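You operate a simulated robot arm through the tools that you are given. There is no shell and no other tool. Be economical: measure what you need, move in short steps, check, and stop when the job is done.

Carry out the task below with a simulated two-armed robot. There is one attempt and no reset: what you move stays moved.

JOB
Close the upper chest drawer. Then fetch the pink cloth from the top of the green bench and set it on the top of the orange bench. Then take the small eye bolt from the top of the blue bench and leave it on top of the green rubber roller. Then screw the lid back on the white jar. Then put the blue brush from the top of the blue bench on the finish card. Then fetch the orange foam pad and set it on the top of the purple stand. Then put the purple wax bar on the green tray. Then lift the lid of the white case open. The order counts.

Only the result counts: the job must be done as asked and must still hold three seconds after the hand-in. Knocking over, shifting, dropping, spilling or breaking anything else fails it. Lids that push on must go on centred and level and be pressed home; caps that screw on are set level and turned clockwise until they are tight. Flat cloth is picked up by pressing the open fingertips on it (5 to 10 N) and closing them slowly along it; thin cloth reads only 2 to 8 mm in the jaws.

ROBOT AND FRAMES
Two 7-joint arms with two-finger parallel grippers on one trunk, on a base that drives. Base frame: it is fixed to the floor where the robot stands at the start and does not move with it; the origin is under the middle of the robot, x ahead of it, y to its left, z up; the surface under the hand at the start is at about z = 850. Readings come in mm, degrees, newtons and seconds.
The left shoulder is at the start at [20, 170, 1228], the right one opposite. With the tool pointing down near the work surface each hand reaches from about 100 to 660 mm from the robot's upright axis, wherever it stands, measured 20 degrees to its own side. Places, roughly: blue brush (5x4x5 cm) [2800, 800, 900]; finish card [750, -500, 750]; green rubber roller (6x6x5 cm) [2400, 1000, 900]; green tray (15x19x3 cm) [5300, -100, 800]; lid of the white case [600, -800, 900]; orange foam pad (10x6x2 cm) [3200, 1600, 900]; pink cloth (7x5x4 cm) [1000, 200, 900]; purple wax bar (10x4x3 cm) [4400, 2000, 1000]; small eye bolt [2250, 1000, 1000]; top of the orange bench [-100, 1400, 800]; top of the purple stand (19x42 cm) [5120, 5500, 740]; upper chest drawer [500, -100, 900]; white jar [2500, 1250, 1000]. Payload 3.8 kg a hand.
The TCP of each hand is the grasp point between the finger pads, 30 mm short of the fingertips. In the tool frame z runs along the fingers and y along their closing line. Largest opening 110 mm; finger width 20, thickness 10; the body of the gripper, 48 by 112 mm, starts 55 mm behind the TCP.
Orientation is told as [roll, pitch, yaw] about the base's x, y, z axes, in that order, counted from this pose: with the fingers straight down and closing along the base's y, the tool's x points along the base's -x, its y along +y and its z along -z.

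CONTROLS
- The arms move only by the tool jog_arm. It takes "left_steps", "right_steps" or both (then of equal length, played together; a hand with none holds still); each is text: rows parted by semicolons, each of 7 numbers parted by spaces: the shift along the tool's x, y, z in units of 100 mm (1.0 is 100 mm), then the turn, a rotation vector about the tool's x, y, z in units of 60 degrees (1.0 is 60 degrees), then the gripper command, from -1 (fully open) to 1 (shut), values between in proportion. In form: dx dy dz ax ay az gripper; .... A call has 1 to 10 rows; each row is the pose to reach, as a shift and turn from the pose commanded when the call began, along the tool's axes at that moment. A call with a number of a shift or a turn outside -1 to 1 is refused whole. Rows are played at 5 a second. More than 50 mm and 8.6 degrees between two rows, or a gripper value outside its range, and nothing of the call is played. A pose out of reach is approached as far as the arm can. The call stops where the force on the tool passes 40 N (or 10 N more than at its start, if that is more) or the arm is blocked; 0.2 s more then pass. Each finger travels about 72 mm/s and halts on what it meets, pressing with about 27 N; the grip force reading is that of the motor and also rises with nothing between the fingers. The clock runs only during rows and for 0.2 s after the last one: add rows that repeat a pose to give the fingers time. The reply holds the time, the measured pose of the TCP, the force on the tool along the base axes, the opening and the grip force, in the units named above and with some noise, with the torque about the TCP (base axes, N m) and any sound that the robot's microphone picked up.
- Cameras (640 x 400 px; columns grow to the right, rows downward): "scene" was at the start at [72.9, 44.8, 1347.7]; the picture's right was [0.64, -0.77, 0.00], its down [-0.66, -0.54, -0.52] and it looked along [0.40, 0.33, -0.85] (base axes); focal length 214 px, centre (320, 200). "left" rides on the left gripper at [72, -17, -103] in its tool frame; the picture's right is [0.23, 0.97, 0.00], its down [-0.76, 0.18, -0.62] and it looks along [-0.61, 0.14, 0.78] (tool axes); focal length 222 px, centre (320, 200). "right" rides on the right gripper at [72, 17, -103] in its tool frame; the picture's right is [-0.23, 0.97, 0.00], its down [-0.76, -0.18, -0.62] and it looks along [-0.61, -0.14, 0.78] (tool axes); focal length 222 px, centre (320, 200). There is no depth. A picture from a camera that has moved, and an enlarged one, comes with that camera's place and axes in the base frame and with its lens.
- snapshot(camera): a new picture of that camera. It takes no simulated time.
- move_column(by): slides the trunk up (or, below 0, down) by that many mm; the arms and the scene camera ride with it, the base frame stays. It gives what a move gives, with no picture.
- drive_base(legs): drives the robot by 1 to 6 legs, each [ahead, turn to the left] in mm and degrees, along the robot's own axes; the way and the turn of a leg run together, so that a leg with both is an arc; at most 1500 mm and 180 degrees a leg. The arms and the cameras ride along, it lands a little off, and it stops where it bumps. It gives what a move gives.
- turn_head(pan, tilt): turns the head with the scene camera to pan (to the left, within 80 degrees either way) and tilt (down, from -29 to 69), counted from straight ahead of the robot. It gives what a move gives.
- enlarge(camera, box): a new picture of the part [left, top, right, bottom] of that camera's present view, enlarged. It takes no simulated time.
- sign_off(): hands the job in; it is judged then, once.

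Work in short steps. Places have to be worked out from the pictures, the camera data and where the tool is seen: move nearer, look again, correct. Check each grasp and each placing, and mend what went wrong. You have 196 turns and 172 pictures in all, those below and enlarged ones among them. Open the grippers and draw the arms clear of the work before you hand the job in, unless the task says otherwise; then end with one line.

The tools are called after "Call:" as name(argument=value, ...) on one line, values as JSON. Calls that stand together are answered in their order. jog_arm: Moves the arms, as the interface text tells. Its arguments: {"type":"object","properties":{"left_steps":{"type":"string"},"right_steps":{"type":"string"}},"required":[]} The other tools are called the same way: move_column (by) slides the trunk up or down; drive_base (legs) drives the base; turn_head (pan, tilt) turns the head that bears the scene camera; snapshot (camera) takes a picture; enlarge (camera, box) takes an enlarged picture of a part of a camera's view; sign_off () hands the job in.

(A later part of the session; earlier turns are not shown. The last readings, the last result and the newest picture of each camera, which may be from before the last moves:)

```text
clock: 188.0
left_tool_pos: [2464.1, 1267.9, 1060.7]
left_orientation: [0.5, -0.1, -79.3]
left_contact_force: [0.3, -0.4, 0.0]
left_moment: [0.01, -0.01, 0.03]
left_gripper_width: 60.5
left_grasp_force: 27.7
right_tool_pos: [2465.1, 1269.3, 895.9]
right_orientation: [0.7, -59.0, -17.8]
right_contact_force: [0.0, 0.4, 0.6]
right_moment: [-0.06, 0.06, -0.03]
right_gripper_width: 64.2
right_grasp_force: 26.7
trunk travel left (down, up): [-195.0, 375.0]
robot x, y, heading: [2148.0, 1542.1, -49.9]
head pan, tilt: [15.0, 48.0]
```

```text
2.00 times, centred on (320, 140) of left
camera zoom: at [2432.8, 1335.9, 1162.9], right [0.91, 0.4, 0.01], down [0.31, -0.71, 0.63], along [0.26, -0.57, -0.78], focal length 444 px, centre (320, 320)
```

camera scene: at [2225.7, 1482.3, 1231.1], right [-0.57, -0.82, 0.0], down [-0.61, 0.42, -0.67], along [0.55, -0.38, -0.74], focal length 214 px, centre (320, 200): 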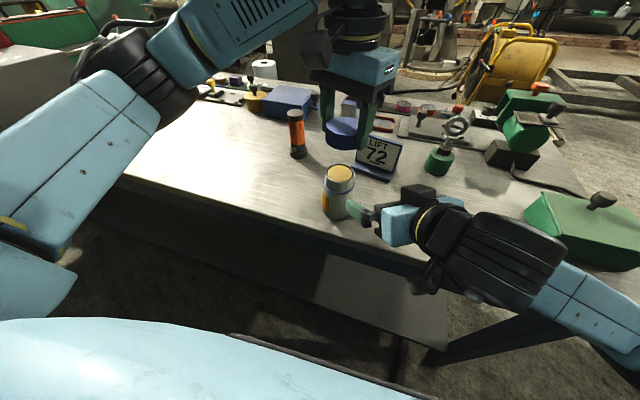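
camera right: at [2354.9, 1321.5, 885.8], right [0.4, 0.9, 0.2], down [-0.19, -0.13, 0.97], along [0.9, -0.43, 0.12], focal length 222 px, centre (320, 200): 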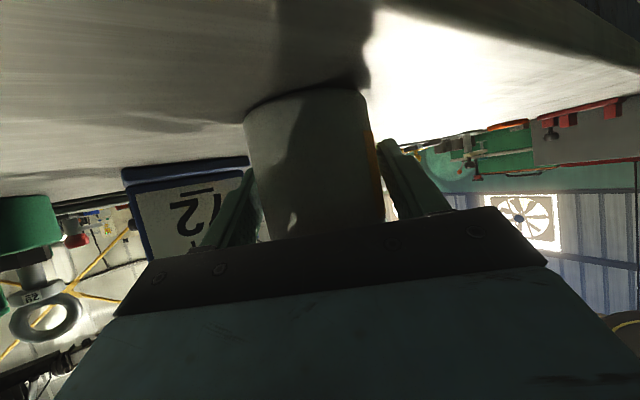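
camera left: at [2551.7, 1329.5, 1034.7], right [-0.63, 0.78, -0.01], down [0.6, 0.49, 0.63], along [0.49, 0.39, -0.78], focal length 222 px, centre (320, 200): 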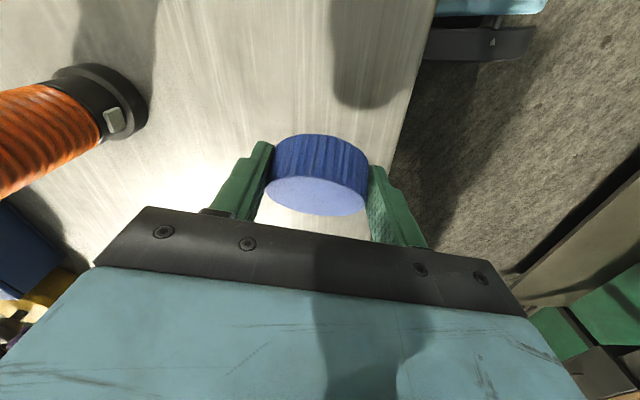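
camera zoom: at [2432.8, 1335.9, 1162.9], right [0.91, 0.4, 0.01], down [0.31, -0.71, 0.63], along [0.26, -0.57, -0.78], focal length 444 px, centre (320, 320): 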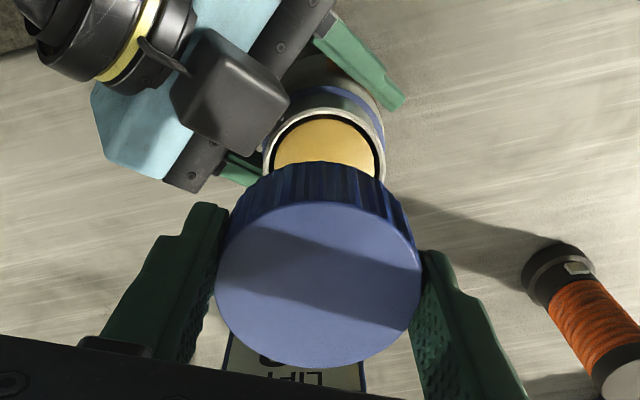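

Jar firmly held at 64 mm. The lid has slid ~5 mm up in the left grip but is level. I turn the left hand back CCW 105° in the air to get a full clockwise stroke.

Call:
jog_arm(left_steps="0.003 0.01 0 0 0 -0.125 1; 0.005 0.02 0 0 0 -0.25 1; 0.005 0.02 0 0 0 -0.375 1; 0.005 0.02 0 0 0 -0.5 1; 0.005 0.02 0 0 0 -0.625 1; 0.005 0.02 0 0 0 -0.75 1; 0.005 0.02 0 0 0 -0.875 1")

Call:
jog_arm(left_steps="0 0 0.05 0 0 -0.125 1; 0 0 0.1 0 0 -0.25 1; 0 0 0.2 0 0 -0.375 1; 0 0 0.3 0 0 -0.5 1; 0 0 0.4 0 0 -0.625 1; 0 0 0.5 0 0 -0.75 1; 0 0 0.5 0 0 -0.875 1; 0 0 0.5 0 0 -0.875 1")

Call:
enlarge(camera="left", box=[240, 60, 400, 240])

Call:
enlarge(camera="scene", box=[300, 130, 380, 210])

```text
clock: 189.6
left_tool_pos: [2465.6, 1269.1, 1060.1]
left_orientation: [0.1, -0.6, -26.8]
left_contact_force: [-0.2, -0.1, -0.1]
left_moment: [0.02, 0.01, 0.0]
left_gripper_width: 60.6
left_grasp_force: 27.2
right_tool_pos: [2464.2, 1269.0, 895.9]
right_orientation: [0.7, -59.0, -17.8]
right_contact_force: [-1.1, -0.3, -1.3]
right_moment: [-0.07, 0.01, 0.0]
right_gripper_width: 64.1
right_grasp_force: 27.1
trunk travel left (down, up): [-195.0, 375.0]
robot x, y, heading: [2147.7, 1540.2, -49.7]
head pan, tilt: [15.0, 48.0]
```

```text
clock: 191.4
left_tool_pos: [2467.0, 1268.4, 1010.1]
left_orientation: [-0.4, -0.5, 25.8]
left_contact_force: [0.6, 0.6, 0.0]
left_moment: [-0.02, -0.03, 0.01]
left_gripper_width: 60.5
left_grasp_force: 26.8
right_tool_pos: [2465.3, 1269.8, 896.6]
right_orientation: [0.6, -59.0, -17.8]
right_contact_force: [-0.5, 0.2, 0.4]
right_moment: [0.03, -0.02, -0.02]
right_gripper_width: 64.1
right_grasp_force: 27.0
trunk travel left (down, up): [-195.0, 375.0]
robot x, y, heading: [2148.1, 1540.3, -49.9]
head pan, tilt: [15.0, 48.0]
```

```text
2.22 times, centred on (320, 150) of left
camera zoom: at [2407.2, 1220.4, 1113.0], right [-0.63, 0.78, -0.01], down [0.6, 0.49, 0.63], along [0.49, 0.39, -0.78], focal length 494 px, centre (320, 311)
```

zoom: 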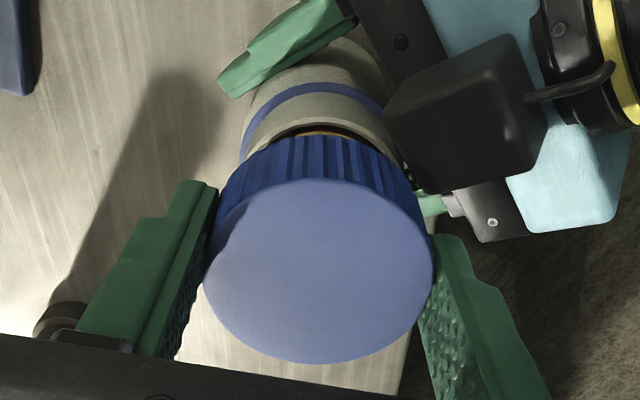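

```text
5.00 times, centred on (340, 170) of scene
camera zoom: at [2226.0, 1482.0, 1231.0], right [-0.57, -0.82, 0.0], down [-0.61, 0.42, -0.67], along [0.55, -0.38, -0.74], focal length 1072 px, centre (220, 350)
```

zoom: 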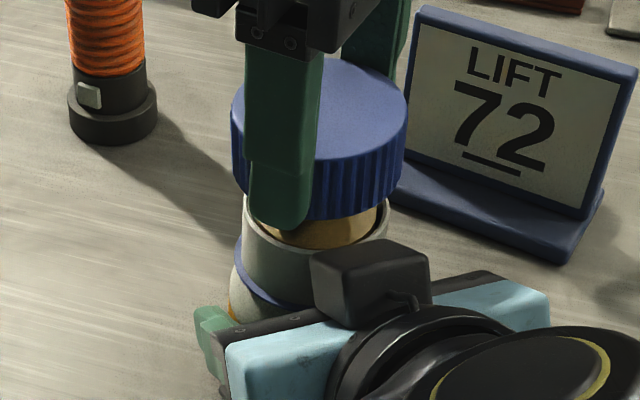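

Both views put the lid within ~1–2 mm of the jar axis. I lower lightly onto the held jar and read the contact moment.

Call:
jog_arm(left_steps="0.005 0.005 0.1 0 0 0 1; 0.005 0.005 0.16 0 0 0 1; 0.005 0.005 0.18 0 0 0 1; 0.005 0.005 0.195 0 0 0 1; 0.005 0.005 0.21 0 0 0 1")

```text
clock: 192.6
left_tool_pos: [2466.2, 1269.5, 989.9]
left_orientation: [-0.6, -0.3, 25.7]
left_contact_force: [3.7, -1.6, 19.4]
left_moment: [-0.26, 0.3, -0.02]
left_gripper_width: 60.5
left_grasp_force: 26.5
right_tool_pos: [2465.3, 1269.6, 897.1]
right_orientation: [0.6, -59.1, -17.7]
right_contact_force: [-0.1, 0.9, -5.6]
right_moment: [-0.17, -0.56, 0.08]
right_gripper_width: 64.0
right_grasp_force: 26.7
trunk travel left (down, up): [-195.0, 375.0]
robot x, y, heading: [2152.1, 1542.0, -50.1]
head pan, tilt: [15.0, 48.0]
```

Pressure centre is at tool +x, so I shift the lid 1.5 mm in +x, re-seat, then turn clockwise 60° with light pressure.

Call:
jog_arm(left_steps="0 0 -0.03 0 0 0 1; 0.015 -0.004 -0.03 0 0 0 1; 0.015 -0.004 -0.01 0 0 0 1; 0.015 -0.004 -0.01 0 0 0.125 1; 0.015 -0.004 -0.01 0 0 0.25 1; 0.015 -0.004 -0.01 0 0 0.375 1; 0.015 -0.004 -0.01 0 0 0.5 1; 0.015 -0.004 -0.01 0 0 0.625 1; 0.015 -0.004 -0.01 0 0 0.75 1; 0.015 -0.004 -0.01 0 0 0.875 1")

Call:
enlarge(camera="scene", box=[300, 130, 380, 210])

```text
clock: 194.8
left_tool_pos: [2465.8, 1270.0, 989.9]
left_orientation: [0.3, -0.6, -27.1]
left_contact_force: [6.3, -5.2, -0.3]
left_moment: [-0.14, -0.11, 0.09]
left_gripper_width: 60.4
left_grasp_force: 27.3
right_tool_pos: [2464.9, 1269.6, 896.7]
right_orientation: [0.6, -59.1, -17.8]
right_contact_force: [-5.6, 5.6, -0.3]
right_moment: [-0.36, -0.4, -0.08]
right_gripper_width: 63.8
right_grasp_force: 26.4
trunk travel left (down, up): [-195.0, 375.0]
robot x, y, heading: [2149.7, 1540.8, -49.9]
head pan, tilt: [15.0, 48.0]
```

```text
5.00 times, centred on (340, 170) of scene
camera zoom: at [2225.9, 1482.2, 1231.1], right [-0.57, -0.82, 0.0], down [-0.61, 0.42, -0.67], along [0.55, -0.38, -0.74], focal length 1072 px, centre (220, 350)
```

zoom: 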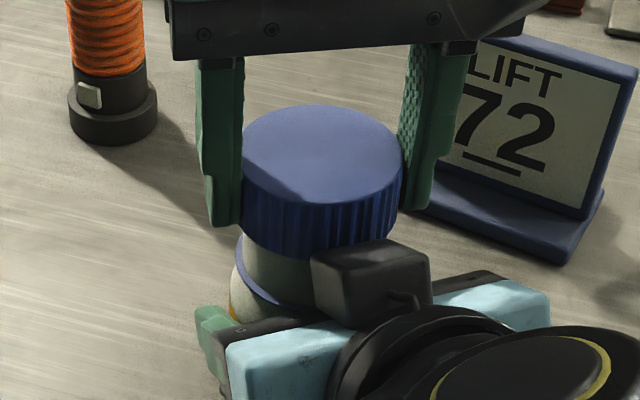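

Vertical force vanished while a sideways reaction appeared: the thread seems to have caught. I relieve the side load by ~1.5 mm and turn on 45°.

Call:
jog_arm(left_steps="-0.015 -0.003 0 0 0 0 1; -0.015 -0.003 0.005 0 0 0.125 1; -0.015 -0.003 0.005 0 0 0.25 1; -0.015 -0.003 0.01 0 0 0.375 1; -0.015 -0.003 0.01 0 0 0.5 1; -0.015 -0.003 0.01 0 0 0.625 1; -0.015 -0.003 0.01 0 0 0.75 1")

Call:
enlarge(camera="scene", box=[300, 130, 380, 210])

```text
clock: 196.4
left_tool_pos: [2466.7, 1265.2, 989.5]
left_orientation: [0.5, -0.7, -71.4]
left_contact_force: [3.5, -27.1, 0.8]
left_moment: [-0.2, -0.84, 1.98]
left_gripper_width: 60.5
left_grasp_force: 26.9
right_tool_pos: [2464.1, 1271.5, 896.7]
right_orientation: [0.8, -59.0, -17.3]
right_contact_force: [-3.6, 24.6, 2.6]
right_moment: [-2.55, 0.49, -1.94]
right_gripper_width: 66.0
right_grasp_force: 27.0
trunk travel left (down, up): [-195.0, 375.0]
robot x, y, heading: [2151.3, 1542.3, -49.8]
head pan, tilt: [15.0, 48.0]
```

```text
5.00 times, centred on (340, 170) of scene
camera zoom: at [2225.6, 1481.9, 1231.1], right [-0.57, -0.82, 0.0], down [-0.61, 0.42, -0.67], along [0.55, -0.38, -0.74], focal length 1072 px, centre (220, 350)
```

zoom: 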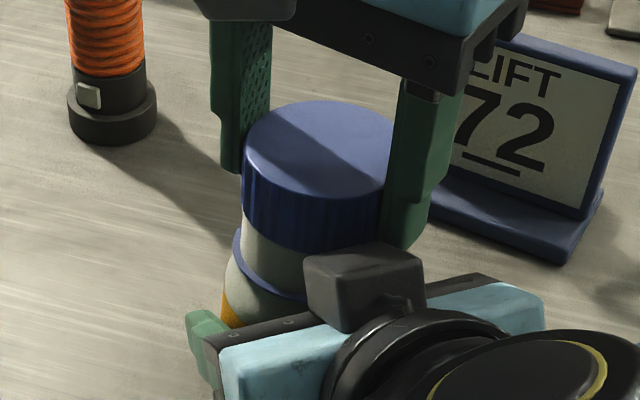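

Strong torque (2 N·m) with opposite forces on both hands – the left finger is probably against the right hand's housing. I turn back 15° to relieve.

Call:
jog_arm(left_steps="0 0 0 0 0 -0.1 1; 0 0 0 0 0 -0.2 1; 0 0 0 0 0 -0.25 1; 0 0 0 0 0 -0.25 1")

Call:
enlarge(camera="left", box=[220, 40, 420, 240])

```text
clock: 197.4
left_tool_pos: [2465.3, 1267.4, 989.0]
left_orientation: [0.6, -0.2, -56.8]
left_contact_force: [5.5, 0.2, -0.1]
left_moment: [-0.02, -0.19, 0.04]
left_gripper_width: 60.6
left_grasp_force: 26.8
right_tool_pos: [2465.9, 1266.8, 895.4]
right_orientation: [0.7, -59.0, -17.9]
right_contact_force: [-5.5, 0.0, -0.4]
right_moment: [0.02, -0.3, -0.02]
right_gripper_width: 63.3
right_grasp_force: 26.8
trunk travel left (down, up): [-195.0, 375.0]
robot x, y, heading: [2147.5, 1543.2, -49.6]
head pan, tilt: [15.0, 48.0]
```

```text
2.00 times, centred on (320, 140) of left
camera zoom: at [2411.3, 1318.5, 1091.6], right [0.69, 0.72, 0.01], down [0.56, -0.54, 0.63], along [0.46, -0.43, -0.78], focal length 444 px, centre (320, 320)
```

zoom: 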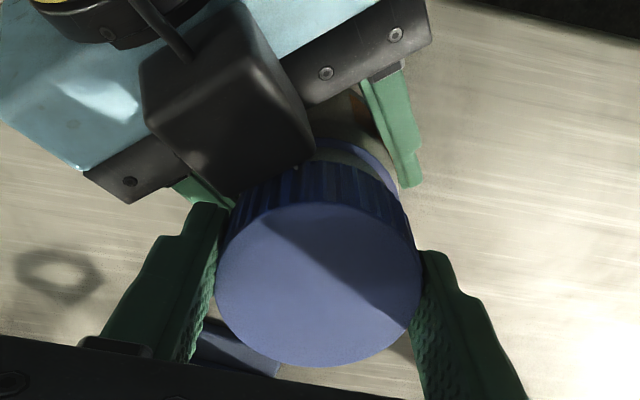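

I test engagement by lifting 3 mm and watching the vertical force.

Call:
jog_arm(left_steps="0 0 -0.01 0 0 0 1; 0 0 -0.02 0 0 0 1; 0 0 -0.03 0 0 0 1")

```text
clock: 198.2
left_tool_pos: [2465.0, 1267.7, 990.2]
left_orientation: [0.7, -0.2, -56.6]
left_contact_force: [9.2, 9.9, -6.9]
left_moment: [0.28, -0.14, 0.22]
left_gripper_width: 60.7
left_grasp_force: 27.0
right_tool_pos: [2465.2, 1269.0, 897.0]
right_orientation: [0.7, -59.2, -18.0]
right_contact_force: [-10.2, -9.0, 2.5]
right_moment: [0.65, -0.74, -0.24]
right_gripper_width: 63.5
right_grasp_force: 26.8
trunk travel left (down, up): [-195.0, 375.0]
robot x, y, heading: [2149.6, 1541.8, -49.8]
head pan, tilt: [15.0, 48.0]
```

It resists – the thread holds the lid. Now I ratchet: open, turn the hand back CCW ~83°, regrip.

Call:
jog_arm(left_steps="0 0 0.01 0 0 0 1; 0 0 0.01 0 0 0 0.1; 0 0 0.01 0 0 0 -0.4; 0 0 0 0 0 -0.14 -0.4; 0 0 0 0 0 -0.28 -0.4; 0 0 0 0 0 -0.42 -0.4; 0 0 0 0 0 -0.56 -0.4; 0 0 0 0 0 -0.7 -0.4; 0 0 0 0 0 -0.84 -0.4; 0 0 0 0 0 -0.96 -0.4")

Call:
jog_arm(left_steps="0 0 0 0 0 -0.14 -0.4; 0 0 0 0 0 -0.28 -0.4; 0 0 0 0 0 -0.42 -0.4; 0 0 0 0 0 -0.42 -0.4")

Call:
enlarge(camera="left", box=[240, 60, 400, 240])

```text
clock: 200.4
left_tool_pos: [2465.8, 1269.7, 993.2]
left_orientation: [0.0, -0.6, 0.9]
left_contact_force: [0.2, 0.8, 0.0]
left_moment: [-0.02, 0.01, -0.01]
left_gripper_width: 77.0
left_grasp_force: 0.0
right_tool_pos: [2464.7, 1269.5, 897.3]
right_orientation: [0.8, -59.1, -17.8]
right_contact_force: [0.4, 0.5, -0.8]
right_moment: [0.0, 0.02, -0.02]
right_gripper_width: 63.8
right_grasp_force: 26.7
trunk travel left (down, up): [-195.0, 375.0]
robot x, y, heading: [2143.6, 1538.0, -50.0]
head pan, tilt: [15.0, 48.0]
```

```text
clock: 201.4
left_tool_pos: [2465.6, 1268.0, 992.2]
left_orientation: [-0.3, -0.5, 26.1]
left_contact_force: [1.0, -0.9, 0.3]
left_moment: [-0.01, 0.01, -0.03]
left_gripper_width: 76.8
left_grasp_force: 0.1
right_tool_pos: [2465.5, 1268.5, 896.3]
right_orientation: [0.7, -59.0, -17.8]
right_contact_force: [-0.2, 0.4, -0.2]
right_moment: [0.03, -0.02, -0.03]
right_gripper_width: 63.4
right_grasp_force: 26.9
trunk travel left (down, up): [-195.0, 375.0]
robot x, y, heading: [2147.5, 1537.8, -49.6]
head pan, tilt: [15.0, 48.0]
```

```text
2.22 times, centred on (320, 150) of left
camera zoom: at [2407.1, 1220.4, 1094.9], right [-0.63, 0.77, -0.01], down [0.6, 0.49, 0.63], along [0.49, 0.39, -0.78], focal length 494 px, centre (320, 311)
```

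zoom: 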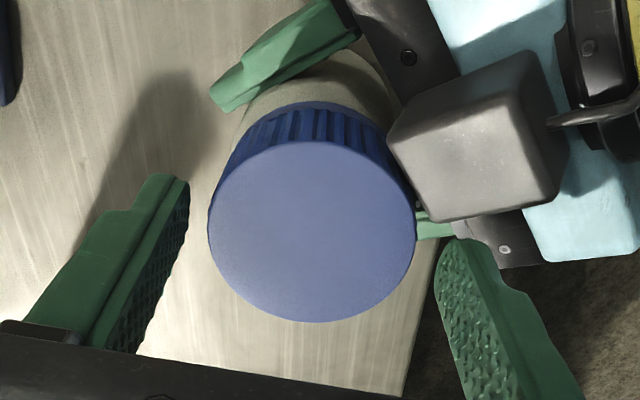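

The released lid dropped level over the neck (top now ≈972). I lower the jaws to it, centre (−2.6 mm in y), grip, and turn clockwise.

Call:
jog_arm(left_steps="0.008 -0.026 0.05 0 0 0 -0.4; 0.008 -0.026 0.1 0 0 0 -0.4; 0.008 -0.026 0.15 0 0 0 -0.4; 0.008 -0.026 0.15 0 0 0 -0.2; 0.008 -0.026 0.15 0 0 0 0; 0.008 -0.026 0.15 0 0 0 0.5; 0.008 -0.026 0.15 0 0 0 1; 0.008 -0.026 0.15 0 0 0 1")

Call:
jog_arm(left_steps="0 0 0 0 0 0.125 1; 0 0 0 0 0 0.25 1; 0 0 0 0 0 0.375 1; 0 0 0 0 0 0.5 1; 0 0 0 0 0 0.625 1; 0 0 0 0 0 0.75 1; 0 0 0 0 0 0.875 1; 0 0 0 0 0 1 1")

Call:
enlarge(camera="scene", box=[300, 130, 380, 210])

```text
clock: 203.2
left_tool_pos: [2466.3, 1266.0, 975.5]
left_orientation: [-0.2, -0.6, 25.8]
left_contact_force: [-3.8, 13.4, 1.0]
left_moment: [0.63, 0.24, -0.03]
left_gripper_width: 61.1
left_grasp_force: 27.0
right_tool_pos: [2464.8, 1268.3, 897.0]
right_orientation: [0.6, -59.0, -17.9]
right_contact_force: [4.0, -14.4, -2.8]
right_moment: [0.44, 0.02, 0.03]
right_gripper_width: 63.5
right_grasp_force: 26.9
trunk travel left (down, up): [-195.0, 375.0]
robot x, y, heading: [2147.5, 1542.2, -49.8]
head pan, tilt: [15.0, 48.0]
```

```text
clock: 205.0
left_tool_pos: [2465.4, 1265.6, 975.7]
left_orientation: [0.6, -0.5, -34.3]
left_contact_force: [4.2, 24.0, 0.2]
left_moment: [0.88, 0.14, 0.07]
left_gripper_width: 61.1
left_grasp_force: 27.3
right_tool_pos: [2464.5, 1268.9, 896.5]
right_orientation: [0.5, -59.1, -17.9]
right_contact_force: [-4.5, -23.3, -0.1]
right_moment: [1.03, -0.45, -0.11]
right_gripper_width: 64.0
right_grasp_force: 27.0
trunk travel left (down, up): [-195.0, 375.0]
robot x, y, heading: [2150.8, 1540.5, -49.7]
head pan, tilt: [15.0, 48.0]
```

```text
5.00 times, centred on (340, 170) of scene
camera zoom: at [2226.0, 1481.9, 1231.0], right [-0.57, -0.82, 0.0], down [-0.61, 0.42, -0.67], along [0.55, -0.38, -0.74], focal length 1072 px, centre (220, 350)
```

zoom: 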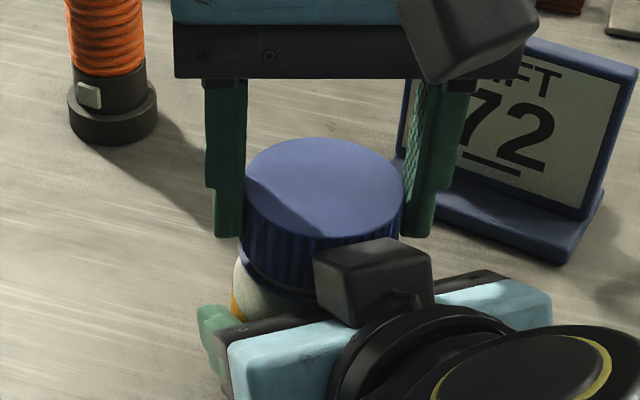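

The lid now covers the neck. I relieve the side load (+3 mm base y) and run one full ratchet cycle: finish this stroke, open, return, regrip, turn clockwise again.

Call:
jog_arm(left_steps="0.017 0.025 0 0 0 0 1; 0.017 0.025 0 0 0 0.13 1; 0.017 0.025 0 0 0 0.26 1; 0.017 0.025 0 0 0 0.38 1")

Call:
jog_arm(left_steps="0 0 0 0 0 0 0.1; 0 0 0 0 0 0 -0.4; 0 0 0 0 0 -0.14 -0.4; 0 0 0 0 0 -0.28 -0.4; 0 0 0 0 0 -0.42 -0.4; 0 0 0 0 0 -0.56 -0.4; 0 0 0 0 0 -0.7 -0.4; 0 0 0 0 0 -0.84 -0.4; 0 0 0 0 0 -0.96 -0.4")

Call:
jog_arm(left_steps="0 0 0 0 0 -0.14 -0.4; 0 0 0 0 0 -0.28 -0.4; 0 0 0 0 0 -0.42 -0.4; 0 0 0.01 0 0 -0.42 -0.1; 0 0 0.01 0 0 -0.42 0.3; 0 0 0.01 0 0 -0.42 1; 0 0 0.01 0 0 -0.42 1")

Call:
jog_arm(left_steps="0 0 0 0 0 0.125 1; 0 0 0 0 0 0.25 1; 0 0 0 0 0 0.375 1; 0 0 0 0 0 0.5 1; 0 0 0 0 0 0.625 1; 0 0 0 0 0 0.75 1; 0 0 0 0 0 0.875 1; 0 0 0 0 0 1 1")

Call:
jog_arm(left_steps="0 0 0 0 0 0.13 1; 0 0 0 0 0 0.26 1; 0 0 0 0 0 0.38 1")

Call:
enlarge(camera="scene", box=[300, 130, 380, 210])

```text
clock: 206.0
left_tool_pos: [2467.1, 1267.7, 976.8]
left_orientation: [0.6, -0.4, -56.9]
left_contact_force: [8.3, 13.5, -1.7]
left_moment: [0.22, 0.02, 0.05]
left_gripper_width: 61.3
left_grasp_force: 27.3
right_tool_pos: [2464.1, 1268.2, 896.2]
right_orientation: [0.8, -59.0, -17.8]
right_contact_force: [-9.0, -14.5, 0.2]
right_moment: [0.85, -0.72, -0.15]
right_gripper_width: 64.0
right_grasp_force: 27.1
trunk travel left (down, up): [-195.0, 375.0]
robot x, y, heading: [2148.7, 1539.8, -49.6]
head pan, tilt: [15.0, 48.0]
```

```text
clock: 208.0
left_tool_pos: [2467.7, 1267.8, 976.7]
left_orientation: [-0.1, -0.6, 1.0]
left_contact_force: [0.9, 0.2, -0.3]
left_moment: [0.01, 0.02, 0.0]
left_gripper_width: 76.9
left_grasp_force: 0.2
right_tool_pos: [2465.9, 1269.5, 896.4]
right_orientation: [0.7, -59.1, -17.8]
right_contact_force: [0.2, 0.3, -0.8]
right_moment: [-0.01, 0.0, 0.01]
right_gripper_width: 64.1
right_grasp_force: 26.9
trunk travel left (down, up): [-195.0, 375.0]
robot x, y, heading: [2151.2, 1545.9, -50.0]
head pan, tilt: [15.0, 48.0]
```

```text
clock: 209.6
left_tool_pos: [2466.9, 1267.8, 975.2]
left_orientation: [-0.2, -0.5, 26.1]
left_contact_force: [7.6, -3.4, 2.0]
left_moment: [0.05, -0.09, -0.02]
left_gripper_width: 60.9
left_grasp_force: 27.1
right_tool_pos: [2465.0, 1269.6, 896.6]
right_orientation: [0.6, -59.1, -17.7]
right_contact_force: [-7.2, 3.7, -5.3]
right_moment: [-0.36, -0.46, 0.02]
right_gripper_width: 63.4
right_grasp_force: 26.8
trunk travel left (down, up): [-195.0, 375.0]
robot x, y, heading: [2143.4, 1539.7, -50.1]
head pan, tilt: [15.0, 48.0]
```

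```text
clock: 211.4
left_tool_pos: [2465.7, 1267.3, 976.0]
left_orientation: [0.5, -0.5, -34.3]
left_contact_force: [7.3, 7.2, -0.4]
left_moment: [-0.05, -0.11, 0.05]
left_gripper_width: 60.8
left_grasp_force: 27.4
right_tool_pos: [2465.1, 1268.0, 897.8]
right_orientation: [0.5, -59.1, -17.9]
right_contact_force: [-7.8, -6.9, -4.1]
right_moment: [0.64, -0.49, -0.1]
right_gripper_width: 63.4
right_grasp_force: 27.3
trunk travel left (down, up): [-195.0, 375.0]
robot x, y, heading: [2147.5, 1542.1, -49.7]
head pan, tilt: [15.0, 48.0]
```

```text
clock: 212.2
left_tool_pos: [2466.7, 1267.1, 975.2]
left_orientation: [0.5, -0.3, -57.0]
left_contact_force: [0.1, 16.5, 0.5]
left_moment: [0.18, 0.43, 0.04]
left_gripper_width: 60.8
left_grasp_force: 26.9
right_tool_pos: [2465.4, 1268.2, 896.4]
right_orientation: [0.6, -59.1, -18.1]
right_contact_force: [0.6, -16.1, -4.6]
right_moment: [1.09, -0.43, -0.08]
right_gripper_width: 63.3
right_grasp_force: 27.4
trunk travel left (down, up): [-195.0, 375.0]
robot x, y, heading: [2151.7, 1542.1, -49.7]
head pan, tilt: [15.0, 48.0]
```

```text
5.00 times, centred on (340, 170) of scene
camera zoom: at [2226.0, 1481.9, 1231.0], right [-0.57, -0.82, 0.0], down [-0.61, 0.42, -0.67], along [0.55, -0.38, -0.74], focal length 1072 px, centre (220, 350)
```

zoom: 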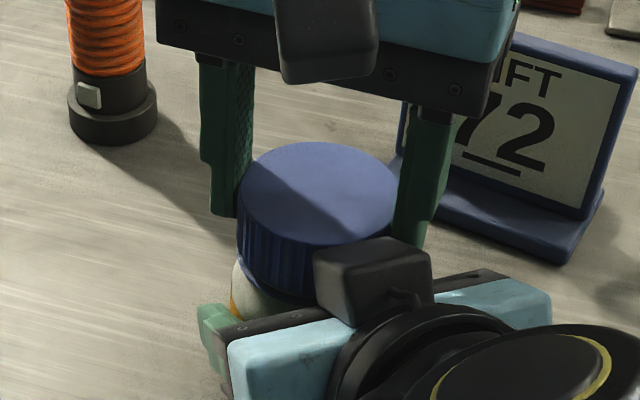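

The lid is descending. I run another full ratchet cycle with a small side correction and slightly lower grip.

Call:
jog_arm(left_steps="0 0 0 0 0 0 0.1; 0 0 0 0 0 0 -0.4; 0.015 0.01 0 0 0 -0.14 -0.4; 0.015 0.01 0.01 0 0 -0.28 -0.4; 0.015 0.01 0.02 0 0 -0.42 -0.4; 0.015 0.01 0.02 0 0 -0.56 -0.4; 0.015 0.01 0.02 0 0 -0.7 -0.4; 0.015 0.01 0.02 0 0 -0.84 -0.4; 0.015 0.01 0.02 0 0 -0.96 -0.4")

Call:
jog_arm(left_steps="0 0 0 0 0 -0.14 -0.4; 0 0 0 0 0 -0.28 -0.4; 0 0 0 0 0 -0.42 -0.4; 0 0 0 0 0 -0.42 -0.1; 0 0 0 0 0 -0.42 0.3; 0 0 0 0 0 -0.42 1; 0 0 0 0 0 -0.42 1")

Call:
jog_arm(left_steps="0 0 0 0 0 0.125 1; 0 0 0 0 0 0.25 1; 0 0 0 0 0 0.375 1; 0 0 0 0 0 0.5 1; 0 0 0 0 0 0.625 1; 0 0 0 0 0 0.75 1; 0 0 0 0 0 0.875 1; 0 0 0 0 0 1 1")

Call:
jog_arm(left_steps="0 0 0 0 0 0.13 1; 0 0 0 0 0 0.26 1; 0 0 0 0 0 0.38 1")

Call:
enlarge(camera="scene", box=[300, 130, 380, 210])

```text
clock: 214.2
left_tool_pos: [2466.9, 1270.1, 973.1]
left_orientation: [0.0, -0.5, 1.0]
left_contact_force: [-0.4, 0.3, -0.3]
left_moment: [-0.01, 0.01, 0.02]
left_gripper_width: 76.8
left_grasp_force: 0.0
right_tool_pos: [2464.6, 1268.6, 896.1]
right_orientation: [0.7, -59.1, -17.8]
right_contact_force: [-0.6, 0.0, -3.4]
right_moment: [0.0, 0.0, 0.0]
right_gripper_width: 63.5
right_grasp_force: 26.5
trunk travel left (down, up): [-195.0, 375.0]
robot x, y, heading: [2150.0, 1542.3, -49.7]
head pan, tilt: [15.0, 48.0]
```

```text
clock: 215.8
left_tool_pos: [2466.6, 1269.9, 973.3]
left_orientation: [-0.5, -0.5, 26.1]
left_contact_force: [6.0, -15.3, -0.1]
left_moment: [-0.44, -0.07, -0.01]
left_gripper_width: 60.8
left_grasp_force: 27.1
right_tool_pos: [2465.4, 1272.0, 895.7]
right_orientation: [0.8, -59.0, -17.7]
right_contact_force: [-7.8, 15.8, -3.1]
right_moment: [-0.77, -0.44, 0.01]
right_gripper_width: 63.2
right_grasp_force: 27.6
trunk travel left (down, up): [-195.0, 375.0]
robot x, y, heading: [2152.3, 1539.8, -49.7]
head pan, tilt: [15.0, 48.0]
```

```text
clock: 217.6
left_tool_pos: [2467.4, 1268.5, 972.7]
left_orientation: [0.3, -0.6, -34.2]
left_contact_force: [9.2, -15.9, -4.2]
left_moment: [-0.6, -0.18, 0.03]
left_gripper_width: 60.6
left_grasp_force: 27.2
right_tool_pos: [2464.8, 1268.7, 896.8]
right_orientation: [0.9, -59.1, -17.7]
right_contact_force: [-7.3, 16.9, 1.6]
right_moment: [-0.69, -0.45, 0.02]
right_gripper_width: 63.4
right_grasp_force: 26.9
trunk travel left (down, up): [-195.0, 375.0]
robot x, y, heading: [2150.8, 1542.0, -49.6]
head pan, tilt: [15.0, 48.0]
```

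```text
clock: 218.4
left_tool_pos: [2466.6, 1269.2, 973.5]
left_orientation: [0.4, -0.3, -56.9]
left_contact_force: [11.2, -16.3, -7.6]
left_moment: [-0.57, -0.06, 0.06]
left_gripper_width: 60.5
left_grasp_force: 26.5
right_tool_pos: [2464.7, 1270.3, 896.6]
right_orientation: [0.8, -59.2, -17.8]
right_contact_force: [-11.3, 16.6, 4.2]
right_moment: [-0.7, -0.74, -0.02]
right_gripper_width: 63.3
right_grasp_force: 27.2
trunk travel left (down, up): [-195.0, 375.0]
robot x, y, heading: [2148.9, 1542.3, -50.1]
head pan, tilt: [15.0, 48.0]
```

```text
5.00 times, centred on (340, 170) of scene
camera zoom: at [2226.0, 1482.0, 1231.0], right [-0.57, -0.82, 0.0], down [-0.61, 0.42, -0.67], along [0.55, -0.38, -0.74], focal length 1072 px, centre (220, 350)
```

zoom: 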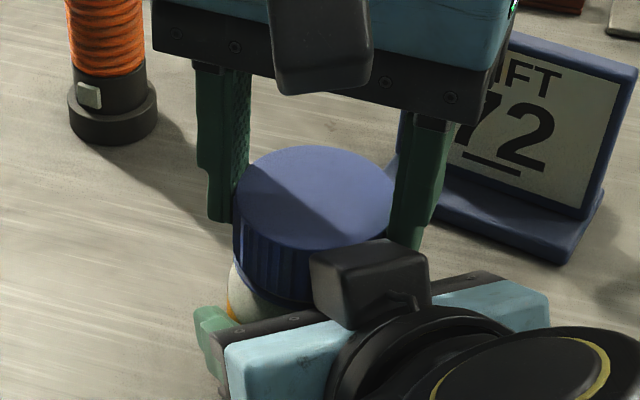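

Lid keeps being drawn down (−7.6 N in the stroke). Another cycle.

Call:
jog_arm(left_steps="0 0 0 0 0 0 0.1; 0 0 0 0 0 0 -0.4; -0.01 0 0 0 0 -0.14 -0.4; -0.01 0 0.01 0 0 -0.28 -0.4; -0.01 0 0.02 0 0 -0.42 -0.4; -0.01 0 0.025 0 0 -0.56 -0.4; -0.01 0 0.025 0 0 -0.7 -0.4; -0.01 0 0.025 0 0 -0.84 -0.4; -0.01 0 0.025 0 0 -0.96 -0.4")

Call:
jog_arm(left_steps="0 0 0 0 0 -0.14 -0.4; 0 0 0 0 0 -0.28 -0.4; 0 0 0 0 0 -0.42 -0.4; 0 0 0 0 0 -0.42 -0.1; 0 0 0 0 0 -0.42 0.3; 0 0 0 0 0 -0.42 1; 0 0 0 0 0 -0.42 1")

Call:
jog_arm(left_steps="0 0 0 0 0 0.125 1; 0 0 0 0 0 0.25 1; 0 0 0 0 0 0.375 1; 0 0 0 0 0 0.5 1; 0 0 0.005 0 0 0.625 1; 0 0 0.01 0 0 0.75 1; 0 0 0.01 0 0 0.875 1; 0 0 0.01 0 0 1 1")

Call:
jog_arm(left_steps="0 0 0 0 0 0.13 1; 0 0 0 0 0 0.26 1; 0 0 0 0 0 0.38 1")

Call:
enlarge(camera="scene", box=[300, 130, 380, 210])

```text
clock: 220.4
left_tool_pos: [2466.9, 1267.5, 971.8]
left_orientation: [0.0, -0.5, 1.0]
left_contact_force: [-0.5, 0.7, -0.1]
left_moment: [0.01, 0.03, 0.01]
left_gripper_width: 76.9
left_grasp_force: 0.0
right_tool_pos: [2464.9, 1269.9, 896.5]
right_orientation: [0.6, -59.1, -17.8]
right_contact_force: [-0.6, 0.0, -4.4]
right_moment: [0.01, 0.02, -0.01]
right_gripper_width: 63.4
right_grasp_force: 27.3
trunk travel left (down, up): [-195.0, 375.0]
robot x, y, heading: [2147.3, 1541.4, -49.6]
head pan, tilt: [15.0, 48.0]
```

```text
clock: 222.0
left_tool_pos: [2466.0, 1268.7, 970.5]
left_orientation: [-0.3, -0.6, 26.0]
left_contact_force: [-0.5, 0.2, 0.1]
left_moment: [0.15, 0.08, -0.01]
left_gripper_width: 61.0
left_grasp_force: 26.8
right_tool_pos: [2465.7, 1268.9, 897.5]
right_orientation: [0.7, -59.2, -17.8]
right_contact_force: [1.0, 0.2, -2.5]
right_moment: [-0.13, -0.08, 0.0]
right_gripper_width: 63.4
right_grasp_force: 27.4
trunk travel left (down, up): [-195.0, 375.0]
robot x, y, heading: [2146.7, 1539.3, -49.6]
head pan, tilt: [15.0, 48.0]
```

```text
clock: 223.8
left_tool_pos: [2467.7, 1267.8, 970.8]
left_orientation: [0.4, -0.5, -34.2]
left_contact_force: [-0.1, -2.3, 0.9]
left_moment: [0.14, 0.04, 1.05]
left_gripper_width: 61.1
left_grasp_force: 27.0
right_tool_pos: [2465.7, 1268.1, 896.0]
right_orientation: [0.7, -58.9, -17.8]
right_contact_force: [-0.2, 2.1, -4.7]
right_moment: [-0.31, 0.03, -1.03]
right_gripper_width: 64.4
right_grasp_force: 27.0
trunk travel left (down, up): [-195.0, 375.0]
robot x, y, heading: [2149.2, 1542.5, -49.8]
head pan, tilt: [15.0, 48.0]
```

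```text
clock: 224.6
left_tool_pos: [2466.6, 1268.8, 969.9]
left_orientation: [0.6, -0.4, -56.8]
left_contact_force: [-0.3, -1.8, 1.4]
left_moment: [0.0, -0.03, 1.22]
left_gripper_width: 61.0
left_grasp_force: 26.8
right_tool_pos: [2465.0, 1267.7, 896.1]
right_orientation: [0.9, -59.1, -17.9]
right_contact_force: [-0.1, 1.5, -5.9]
right_moment: [-0.06, 0.07, -1.25]
right_gripper_width: 64.6
right_grasp_force: 27.0
trunk travel left (down, up): [-195.0, 375.0]
robot x, y, heading: [2147.4, 1539.6, -49.9]
head pan, tilt: [15.0, 48.0]
```

```text
5.00 times, centred on (340, 170) of scene
camera zoom: at [2225.9, 1481.9, 1231.0], right [-0.57, -0.82, 0.0], down [-0.61, 0.42, -0.67], along [0.55, -0.38, -0.74], focal length 1072 px, centre (220, 350)
```

zoom: 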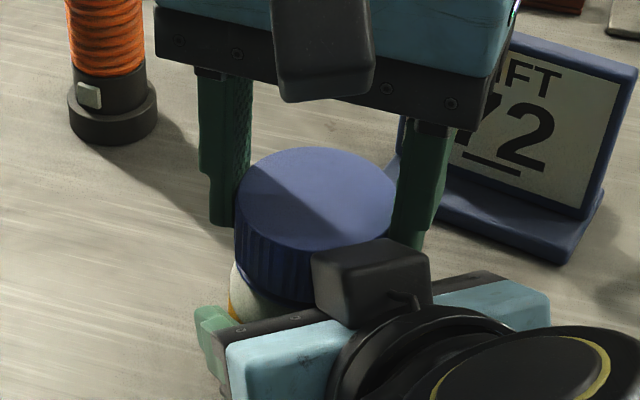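

Pure torque rose to 1.2 N·m with no further travel – the lid is tight. I release and lift the left hand, then open and back off the right.

Call:
jog_arm(left_steps="0 0 0 0 0 0 0.1; 0 0 0 0 0 0 -0.4; 0 0 0 0 0 0 -0.5; 0 0 -0.3 0 0 0 -0.5; 0 0 -0.6 0 0 0 -0.5; 0 0 -1 0 0 0 -0.5")

Call:
jog_arm(right_steps="0 0 0 0 0 0 0.1; 0 0 0 0 0 0 -0.2; 0 0 0 0 0 0 -0.6; 0 0 0 0 0 0 -1; 0 0 -0.2 0 0 0 -1; 0 0 -0.4 0 0 0 -1; 0 0 -0.6 0 0 0 -1; 0 0 -0.8 0 0 0 -1; 0 0 -1 0 0 0 -1")

Call:
snapshot(camera="scene")

```text
clock: 226.0
left_tool_pos: [2463.2, 1269.7, 1069.1]
left_orientation: [0.5, -0.3, -56.8]
left_contact_force: [0.3, -0.3, -0.4]
left_moment: [0.01, 0.01, 0.01]
left_gripper_width: 82.5
left_grasp_force: 0.0
right_tool_pos: [2464.5, 1269.7, 897.0]
right_orientation: [0.7, -59.1, -17.8]
right_contact_force: [-0.8, 0.0, -3.4]
right_moment: [0.02, 0.02, -0.02]
right_gripper_width: 64.3
right_grasp_force: 26.9
trunk travel left (down, up): [-195.0, 375.0]
robot x, y, heading: [2148.5, 1540.0, -49.5]
head pan, tilt: [15.0, 48.0]
```

```text
clock: 228.0
left_tool_pos: [2464.5, 1269.5, 1070.2]
left_orientation: [0.5, -0.4, -56.8]
left_contact_force: [0.9, -0.3, -0.8]
left_moment: [0.02, -0.02, 0.04]
left_gripper_width: 82.7
left_grasp_force: 0.1
right_tool_pos: [2382.7, 1295.4, 949.1]
right_orientation: [0.7, -59.0, -17.8]
right_contact_force: [0.3, 0.0, -0.5]
right_moment: [0.03, 0.02, 0.01]
right_gripper_width: 110.0
right_grasp_force: 0.1
trunk travel left (down, up): [-195.0, 375.0]
robot x, y, heading: [2148.0, 1538.7, -49.7]
head pan, tilt: [15.0, 48.0]
```

```text
55 pictures are left
camera scene: at [2225.6, 1482.1, 1231.1], right [-0.57, -0.82, 0.0], down [-0.61, 0.42, -0.67], along [0.55, -0.38, -0.74], focal length 214 px, centre (320, 200)
```

scene: 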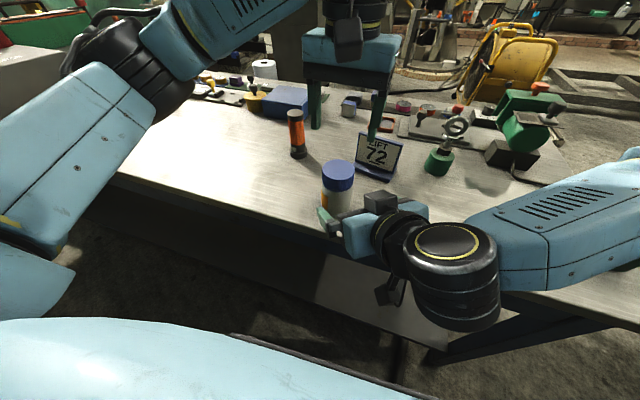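

The jar is closed and upright. I bring the right hand back to fingers-down: back off, raise the trunk 130 mm, rotate.

Call:
jog_arm(right_steps="0 0 -0.25 0 0 0 -1; 0 0 -0.5 0 0 0 -1")

Call:
move_column(by=130)

Call:
jog_arm(right_steps="0 0 0 0 0.125 0 -1; 0 0 0 0 0.25 0 -1; 0 0 0 0 0.375 0 -1; 0 0 0 0 0.5 0 -1; 0 0 0 0 0.625 0 -1; 0 0 0 0 0.75 0 -1; 0 0 0 0 0.875 0 -1; 0 0 0 0 0.985 0 -1")

Call:
jog_arm(right_steps="0 -0.25 -0.1 0 0 0.125 -1; 0 -0.5 -0.2 0 0 0.25 -1; 0 -0.7 -0.3 0 0 0.375 -1; 0 -0.9 -0.4 0 0 0.5 -1")

```text
clock: 228.6
left_tool_pos: [2464.9, 1271.1, 1070.5]
left_orientation: [0.5, -0.4, -56.8]
left_contact_force: [0.3, 0.0, -0.7]
left_moment: [0.03, 0.02, 0.0]
left_gripper_width: 82.4
left_grasp_force: 0.1
right_tool_pos: [2380.8, 1300.0, 964.3]
right_orientation: [0.7, -59.0, -17.8]
right_contact_force: [0.0, -0.2, -0.4]
right_moment: [0.02, -0.02, 0.0]
right_gripper_width: 110.4
right_grasp_force: 0.1
right hand out of reach, approached as far as the arm can: row 1, 2
trunk travel left (down, up): [-195.0, 375.0]
robot x, y, heading: [2147.5, 1543.6, -49.9]
head pan, tilt: [15.0, 48.0]
```

```text
clock: 230.2
left_tool_pos: [2465.6, 1270.3, 1199.3]
left_orientation: [0.5, -0.4, -56.8]
left_contact_force: [-0.1, 0.0, -0.5]
left_moment: [0.0, 0.02, 0.0]
left_gripper_width: 82.5
left_grasp_force: 0.0
right_tool_pos: [2381.8, 1300.1, 1094.1]
right_orientation: [0.7, -59.1, -17.9]
right_contact_force: [-0.2, 0.4, 0.1]
right_moment: [0.03, 0.04, -0.01]
right_gripper_width: 109.8
right_grasp_force: 0.0
trunk travel left (down, up): [-325.0, 245.0]
robot x, y, heading: [2144.7, 1540.3, -49.7]
head pan, tilt: [15.0, 48.0]
```

```text
clock: 231.9
left_tool_pos: [2472.5, 1270.9, 1199.1]
left_orientation: [0.8, -0.2, -56.1]
left_contact_force: [3.3, -0.2, 0.6]
left_moment: [0.05, 0.36, -0.13]
left_gripper_width: 82.4
left_grasp_force: 0.0
right_tool_pos: [2380.1, 1302.3, 1094.9]
right_orientation: [0.4, -3.1, -16.6]
right_contact_force: [0.0, 0.3, -0.2]
right_moment: [0.01, 0.02, -0.03]
right_gripper_width: 109.8
right_grasp_force: 0.0
trunk travel left (down, up): [-325.0, 245.0]
robot x, y, heading: [2150.7, 1542.6, -49.9]
head pan, tilt: [15.0, 48.0]
stopped in row 8 (left hand): the force on the tool passed its limit at 63 N (the readings are from after the stop); the commanded pose is now the measured one
```

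```text
clock: 232.9
left_tool_pos: [2471.4, 1270.9, 1199.2]
left_orientation: [0.6, -0.3, -56.1]
left_contact_force: [0.2, -0.1, 0.1]
left_moment: [0.02, -0.03, -0.01]
left_gripper_width: 82.5
left_grasp_force: 0.2
right_tool_pos: [2351.3, 1214.7, 1137.6]
right_orientation: [2.0, -2.4, -46.8]
right_contact_force: [0.2, 0.6, 0.5]
right_moment: [0.0, 0.02, 0.03]
right_gripper_width: 110.0
right_grasp_force: 0.1
trunk travel left (down, up): [-325.0, 245.0]
robot x, y, heading: [2145.7, 1540.5, -49.8]
head pan, tilt: [15.0, 48.0]
```

The hands brushed each other lightly but nothing was disturbed. I spread the hands apart, level the right one, and drive round the end of the blue bench to its far side.

Call:
jog_arm(right_steps="0 -0.25 -0.1 0 0.01 0 -1; 0 -0.5 -0.2 0 0.02 0 -1; 0 -0.75 -0.3 0 0.03 0 -1; 0 -1 -0.4 0 0.04 0 -1", left_steps="0 0.25 0 0 0 0 -1; 0 0.5 0 0 0 0 -1; 0 0.75 0 0 0 0 -1; 0 0.9 0 0 0 0 -1")

Call:
jog_arm(right_steps="0 -0.25 0 0 0 0 -1; 0 -0.5 0 0 0 0 -1; 0 -0.75 0 0 0 0 -1; 0 -1 0 0 0 0 -1")

Call:
drive_base(legs=[[0, -91], [957, 0], [0, 90]])

Call:
turn_head(pan=10, tilt=25)

Call:
snapshot(camera="scene")

```text
clock: 233.9
left_tool_pos: [2545.0, 1320.1, 1202.3]
left_orientation: [0.7, -0.3, -56.2]
left_contact_force: [0.2, -0.5, -0.2]
left_moment: [0.01, 0.05, 0.01]
left_gripper_width: 110.2
left_grasp_force: 0.0
right_tool_pos: [2276.0, 1145.5, 1175.0]
right_orientation: [1.8, 0.0, -46.6]
right_contact_force: [-0.1, -0.2, 0.5]
right_moment: [0.01, 0.0, 0.0]
right_gripper_width: 110.1
right_grasp_force: 0.1
trunk travel left (down, up): [-325.0, 245.0]
robot x, y, heading: [2148.9, 1542.8, -49.9]
head pan, tilt: [15.0, 48.0]
```

```text
clock: 234.9
left_tool_pos: [2545.2, 1321.0, 1203.5]
left_orientation: [0.7, -0.2, -56.1]
left_contact_force: [0.3, 0.9, -0.3]
left_moment: [-0.02, -0.02, -0.01]
left_gripper_width: 109.8
left_grasp_force: 0.1
right_tool_pos: [2203.2, 1076.2, 1168.5]
right_orientation: [1.8, -0.1, -46.5]
right_contact_force: [0.3, 0.3, -0.2]
right_moment: [-0.01, -0.01, -0.03]
right_gripper_width: 109.8
right_grasp_force: 0.1
trunk travel left (down, up): [-325.0, 245.0]
robot x, y, heading: [2147.3, 1542.2, -49.8]
head pan, tilt: [15.0, 48.0]
```

```text
clock: 247.7
left_tool_pos: [1778.4, 717.3, 1200.9]
left_orientation: [0.8, -0.3, -58.0]
left_contact_force: [0.5, 1.0, -0.1]
left_moment: [-0.02, -0.03, 0.04]
left_gripper_width: 110.0
left_grasp_force: 0.0
right_tool_pos: [1428.6, 484.4, 1169.0]
right_orientation: [1.7, 0.0, -48.5]
right_contact_force: [0.4, -0.3, -0.1]
right_moment: [0.02, 0.01, 0.0]
right_gripper_width: 110.2
right_grasp_force: 0.0
trunk travel left (down, up): [-325.0, 245.0]
robot x, y, heading: [1389.0, 952.1, -51.7]
head pan, tilt: [15.0, 48.0]
```

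```text
clock: 248.6
left_tool_pos: [1779.1, 716.6, 1202.6]
left_orientation: [0.7, -0.3, -58.0]
left_contact_force: [-0.6, -0.2, 0.2]
left_moment: [0.01, 0.0, -0.01]
left_gripper_width: 110.0
left_grasp_force: 0.0
right_tool_pos: [1428.4, 485.1, 1167.5]
right_orientation: [1.8, 0.1, -48.5]
right_contact_force: [0.5, 0.1, 0.1]
right_moment: [-0.01, 0.02, -0.01]
right_gripper_width: 109.9
right_grasp_force: 0.1
trunk travel left (down, up): [-325.0, 245.0]
robot x, y, heading: [1392.0, 951.0, -52.0]
head pan, tilt: [10.0, 25.0]
```

```text
54 pictures are left
camera scene: at [1469.5, 874.9, 1395.8], right [-0.66, -0.75, 0.0], down [-0.32, 0.28, -0.91], along [0.68, -0.6, -0.42], focal length 214 px, centre (320, 200)
```

scene: 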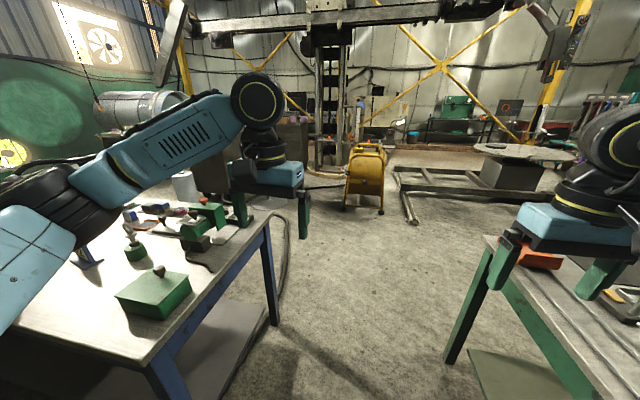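

The aisle is clear. I drive through to the far side of the blue bench and face it.

Call:
drive_base(legs=[[1400, 0], [0, 90], [860, 0], [0, 90]])

Call:
turn_head(pan=-15, tilt=45)

Call:
snapshot(camera="scene")

```text
clock: 267.4
left_tool_pos: [2546.7, 634.2, 1202.2]
left_orientation: [0.7, -0.3, 122.9]
left_contact_force: [0.2, 0.4, 0.1]
left_moment: [0.02, -0.01, -0.03]
left_gripper_width: 110.0
left_grasp_force: 0.2
right_tool_pos: [2891.6, 872.1, 1168.5]
right_orientation: [1.8, 0.0, 132.4]
right_contact_force: [-0.4, 0.1, -0.5]
right_moment: [-0.02, -0.03, 0.04]
right_gripper_width: 109.8
right_grasp_force: 0.0
trunk travel left (down, up): [-325.0, 245.0]
robot x, y, heading: [2937.7, 402.7, 129.0]
head pan, tilt: [10.0, 25.0]
```

```text
clock: 268.3
left_tool_pos: [2546.7, 633.3, 1203.0]
left_orientation: [0.7, -0.3, 122.9]
left_contact_force: [-0.6, -0.3, 0.2]
left_moment: [-0.04, 0.02, -0.04]
left_gripper_width: 109.9
left_grasp_force: 0.2
right_tool_pos: [2891.3, 872.8, 1168.1]
right_orientation: [1.9, 0.0, 132.4]
right_contact_force: [0.4, 0.7, 0.3]
right_moment: [-0.01, 0.02, 0.02]
right_gripper_width: 109.8
right_grasp_force: 0.1
trunk travel left (down, up): [-325.0, 245.0]
robot x, y, heading: [2938.9, 406.5, 129.4]
head pan, tilt: [-15.0, 45.0]
```

```text
53 pictures are left
camera scene: at [2891.4, 497.4, 1365.3], right [0.91, 0.41, 0.0], down [0.29, -0.64, -0.71], along [-0.29, 0.65, -0.71], focal length 214 px, centre (320, 200)
```

scene: 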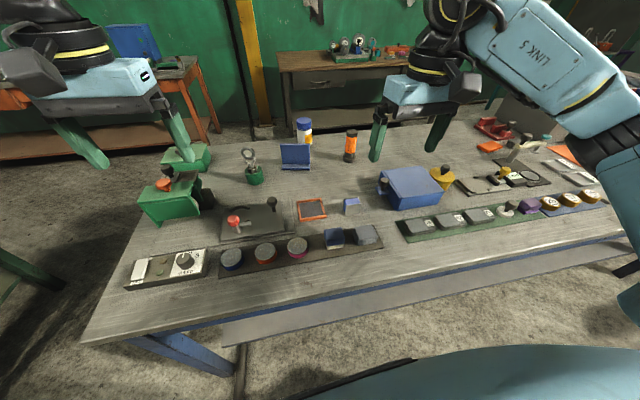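

Bolt and jar look right from here. I enlarge the row of items holding the blue brush.

Call:
enlarge(camera="scene", box=[280, 190, 400, 270])

Call:
snapshot(camera="right")

```text
5.00 times, centred on (340, 230) of scene
camera zoom: at [2891.4, 497.4, 1365.3], right [0.91, 0.41, 0.0], down [0.29, -0.64, -0.71], along [-0.29, 0.65, -0.71], focal length 1072 px, centre (220, 50)
```

zoom: 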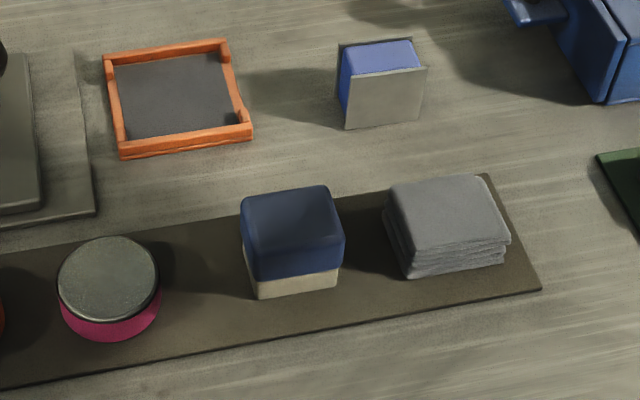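

```text
51 pictures are left
camera right: at [2931.1, 809.3, 1272.8], right [-0.87, -0.49, 0.03], down [-0.37, 0.7, 0.62], along [-0.32, 0.53, -0.79], focal length 222 px, centre (320, 200)
```

right: 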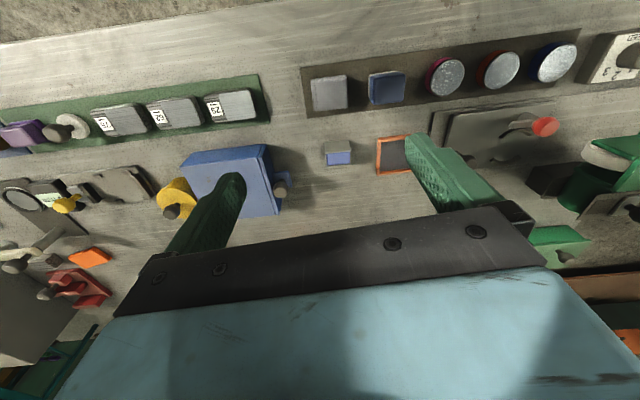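

The navy brush is at ≈[2793,820], aligned with the tray. I'll grip it along the tray direction (yaw ≈128°) between its neighbours, jaws ≈66 mm. Moving above.

Call:
jog_arm(right_steps="-0.07 0.25 0.1 -0.01 0.01 0.04 -0.5; -0.14 0.5 0.3 -0.02 0.023 0.08 -0.2; -0.21 0.75 0.6 -0.02 0.023 0.08 -0.2; -0.28 0.95 0.9 -0.02 0.023 0.08 -0.2; -0.28 1 1 -0.02 0.023 0.08 -0.2")

Call:
snapshot(camera="right")

```text
clock: 269.5
left_tool_pos: [2545.2, 633.8, 1202.9]
left_orientation: [0.6, -0.3, 122.8]
left_contact_force: [-0.3, 0.6, 0.4]
left_moment: [0.0, 0.0, 0.01]
left_gripper_width: 110.0
left_grasp_force: 0.1
right_tool_pos: [2795.7, 823.2, 1069.1]
right_orientation: [3.0, 1.6, 127.6]
right_contact_force: [0.5, 0.1, -0.5]
right_moment: [-0.02, -0.02, -0.01]
right_gripper_width: 66.1
right_grasp_force: 0.0
trunk travel left (down, up): [-325.0, 245.0]
robot x, y, heading: [2935.7, 409.4, 129.1]
head pan, tilt: [-15.0, 45.0]
```

```text
50 pictures are left
camera right: at [2829.8, 760.6, 1177.0], right [-0.91, -0.41, 0.04], down [-0.31, 0.74, 0.59], along [-0.28, 0.53, -0.8], focal length 222 px, centre (320, 200)
```

right: 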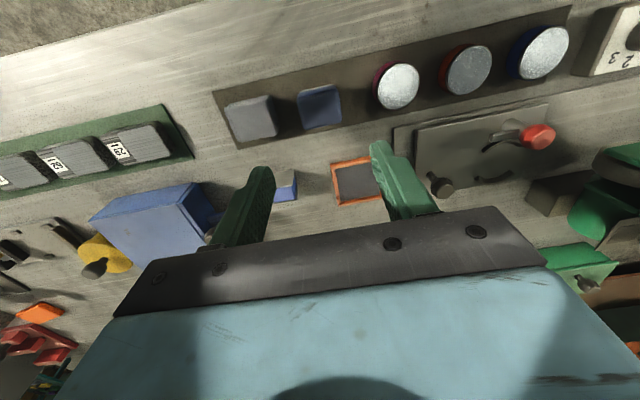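

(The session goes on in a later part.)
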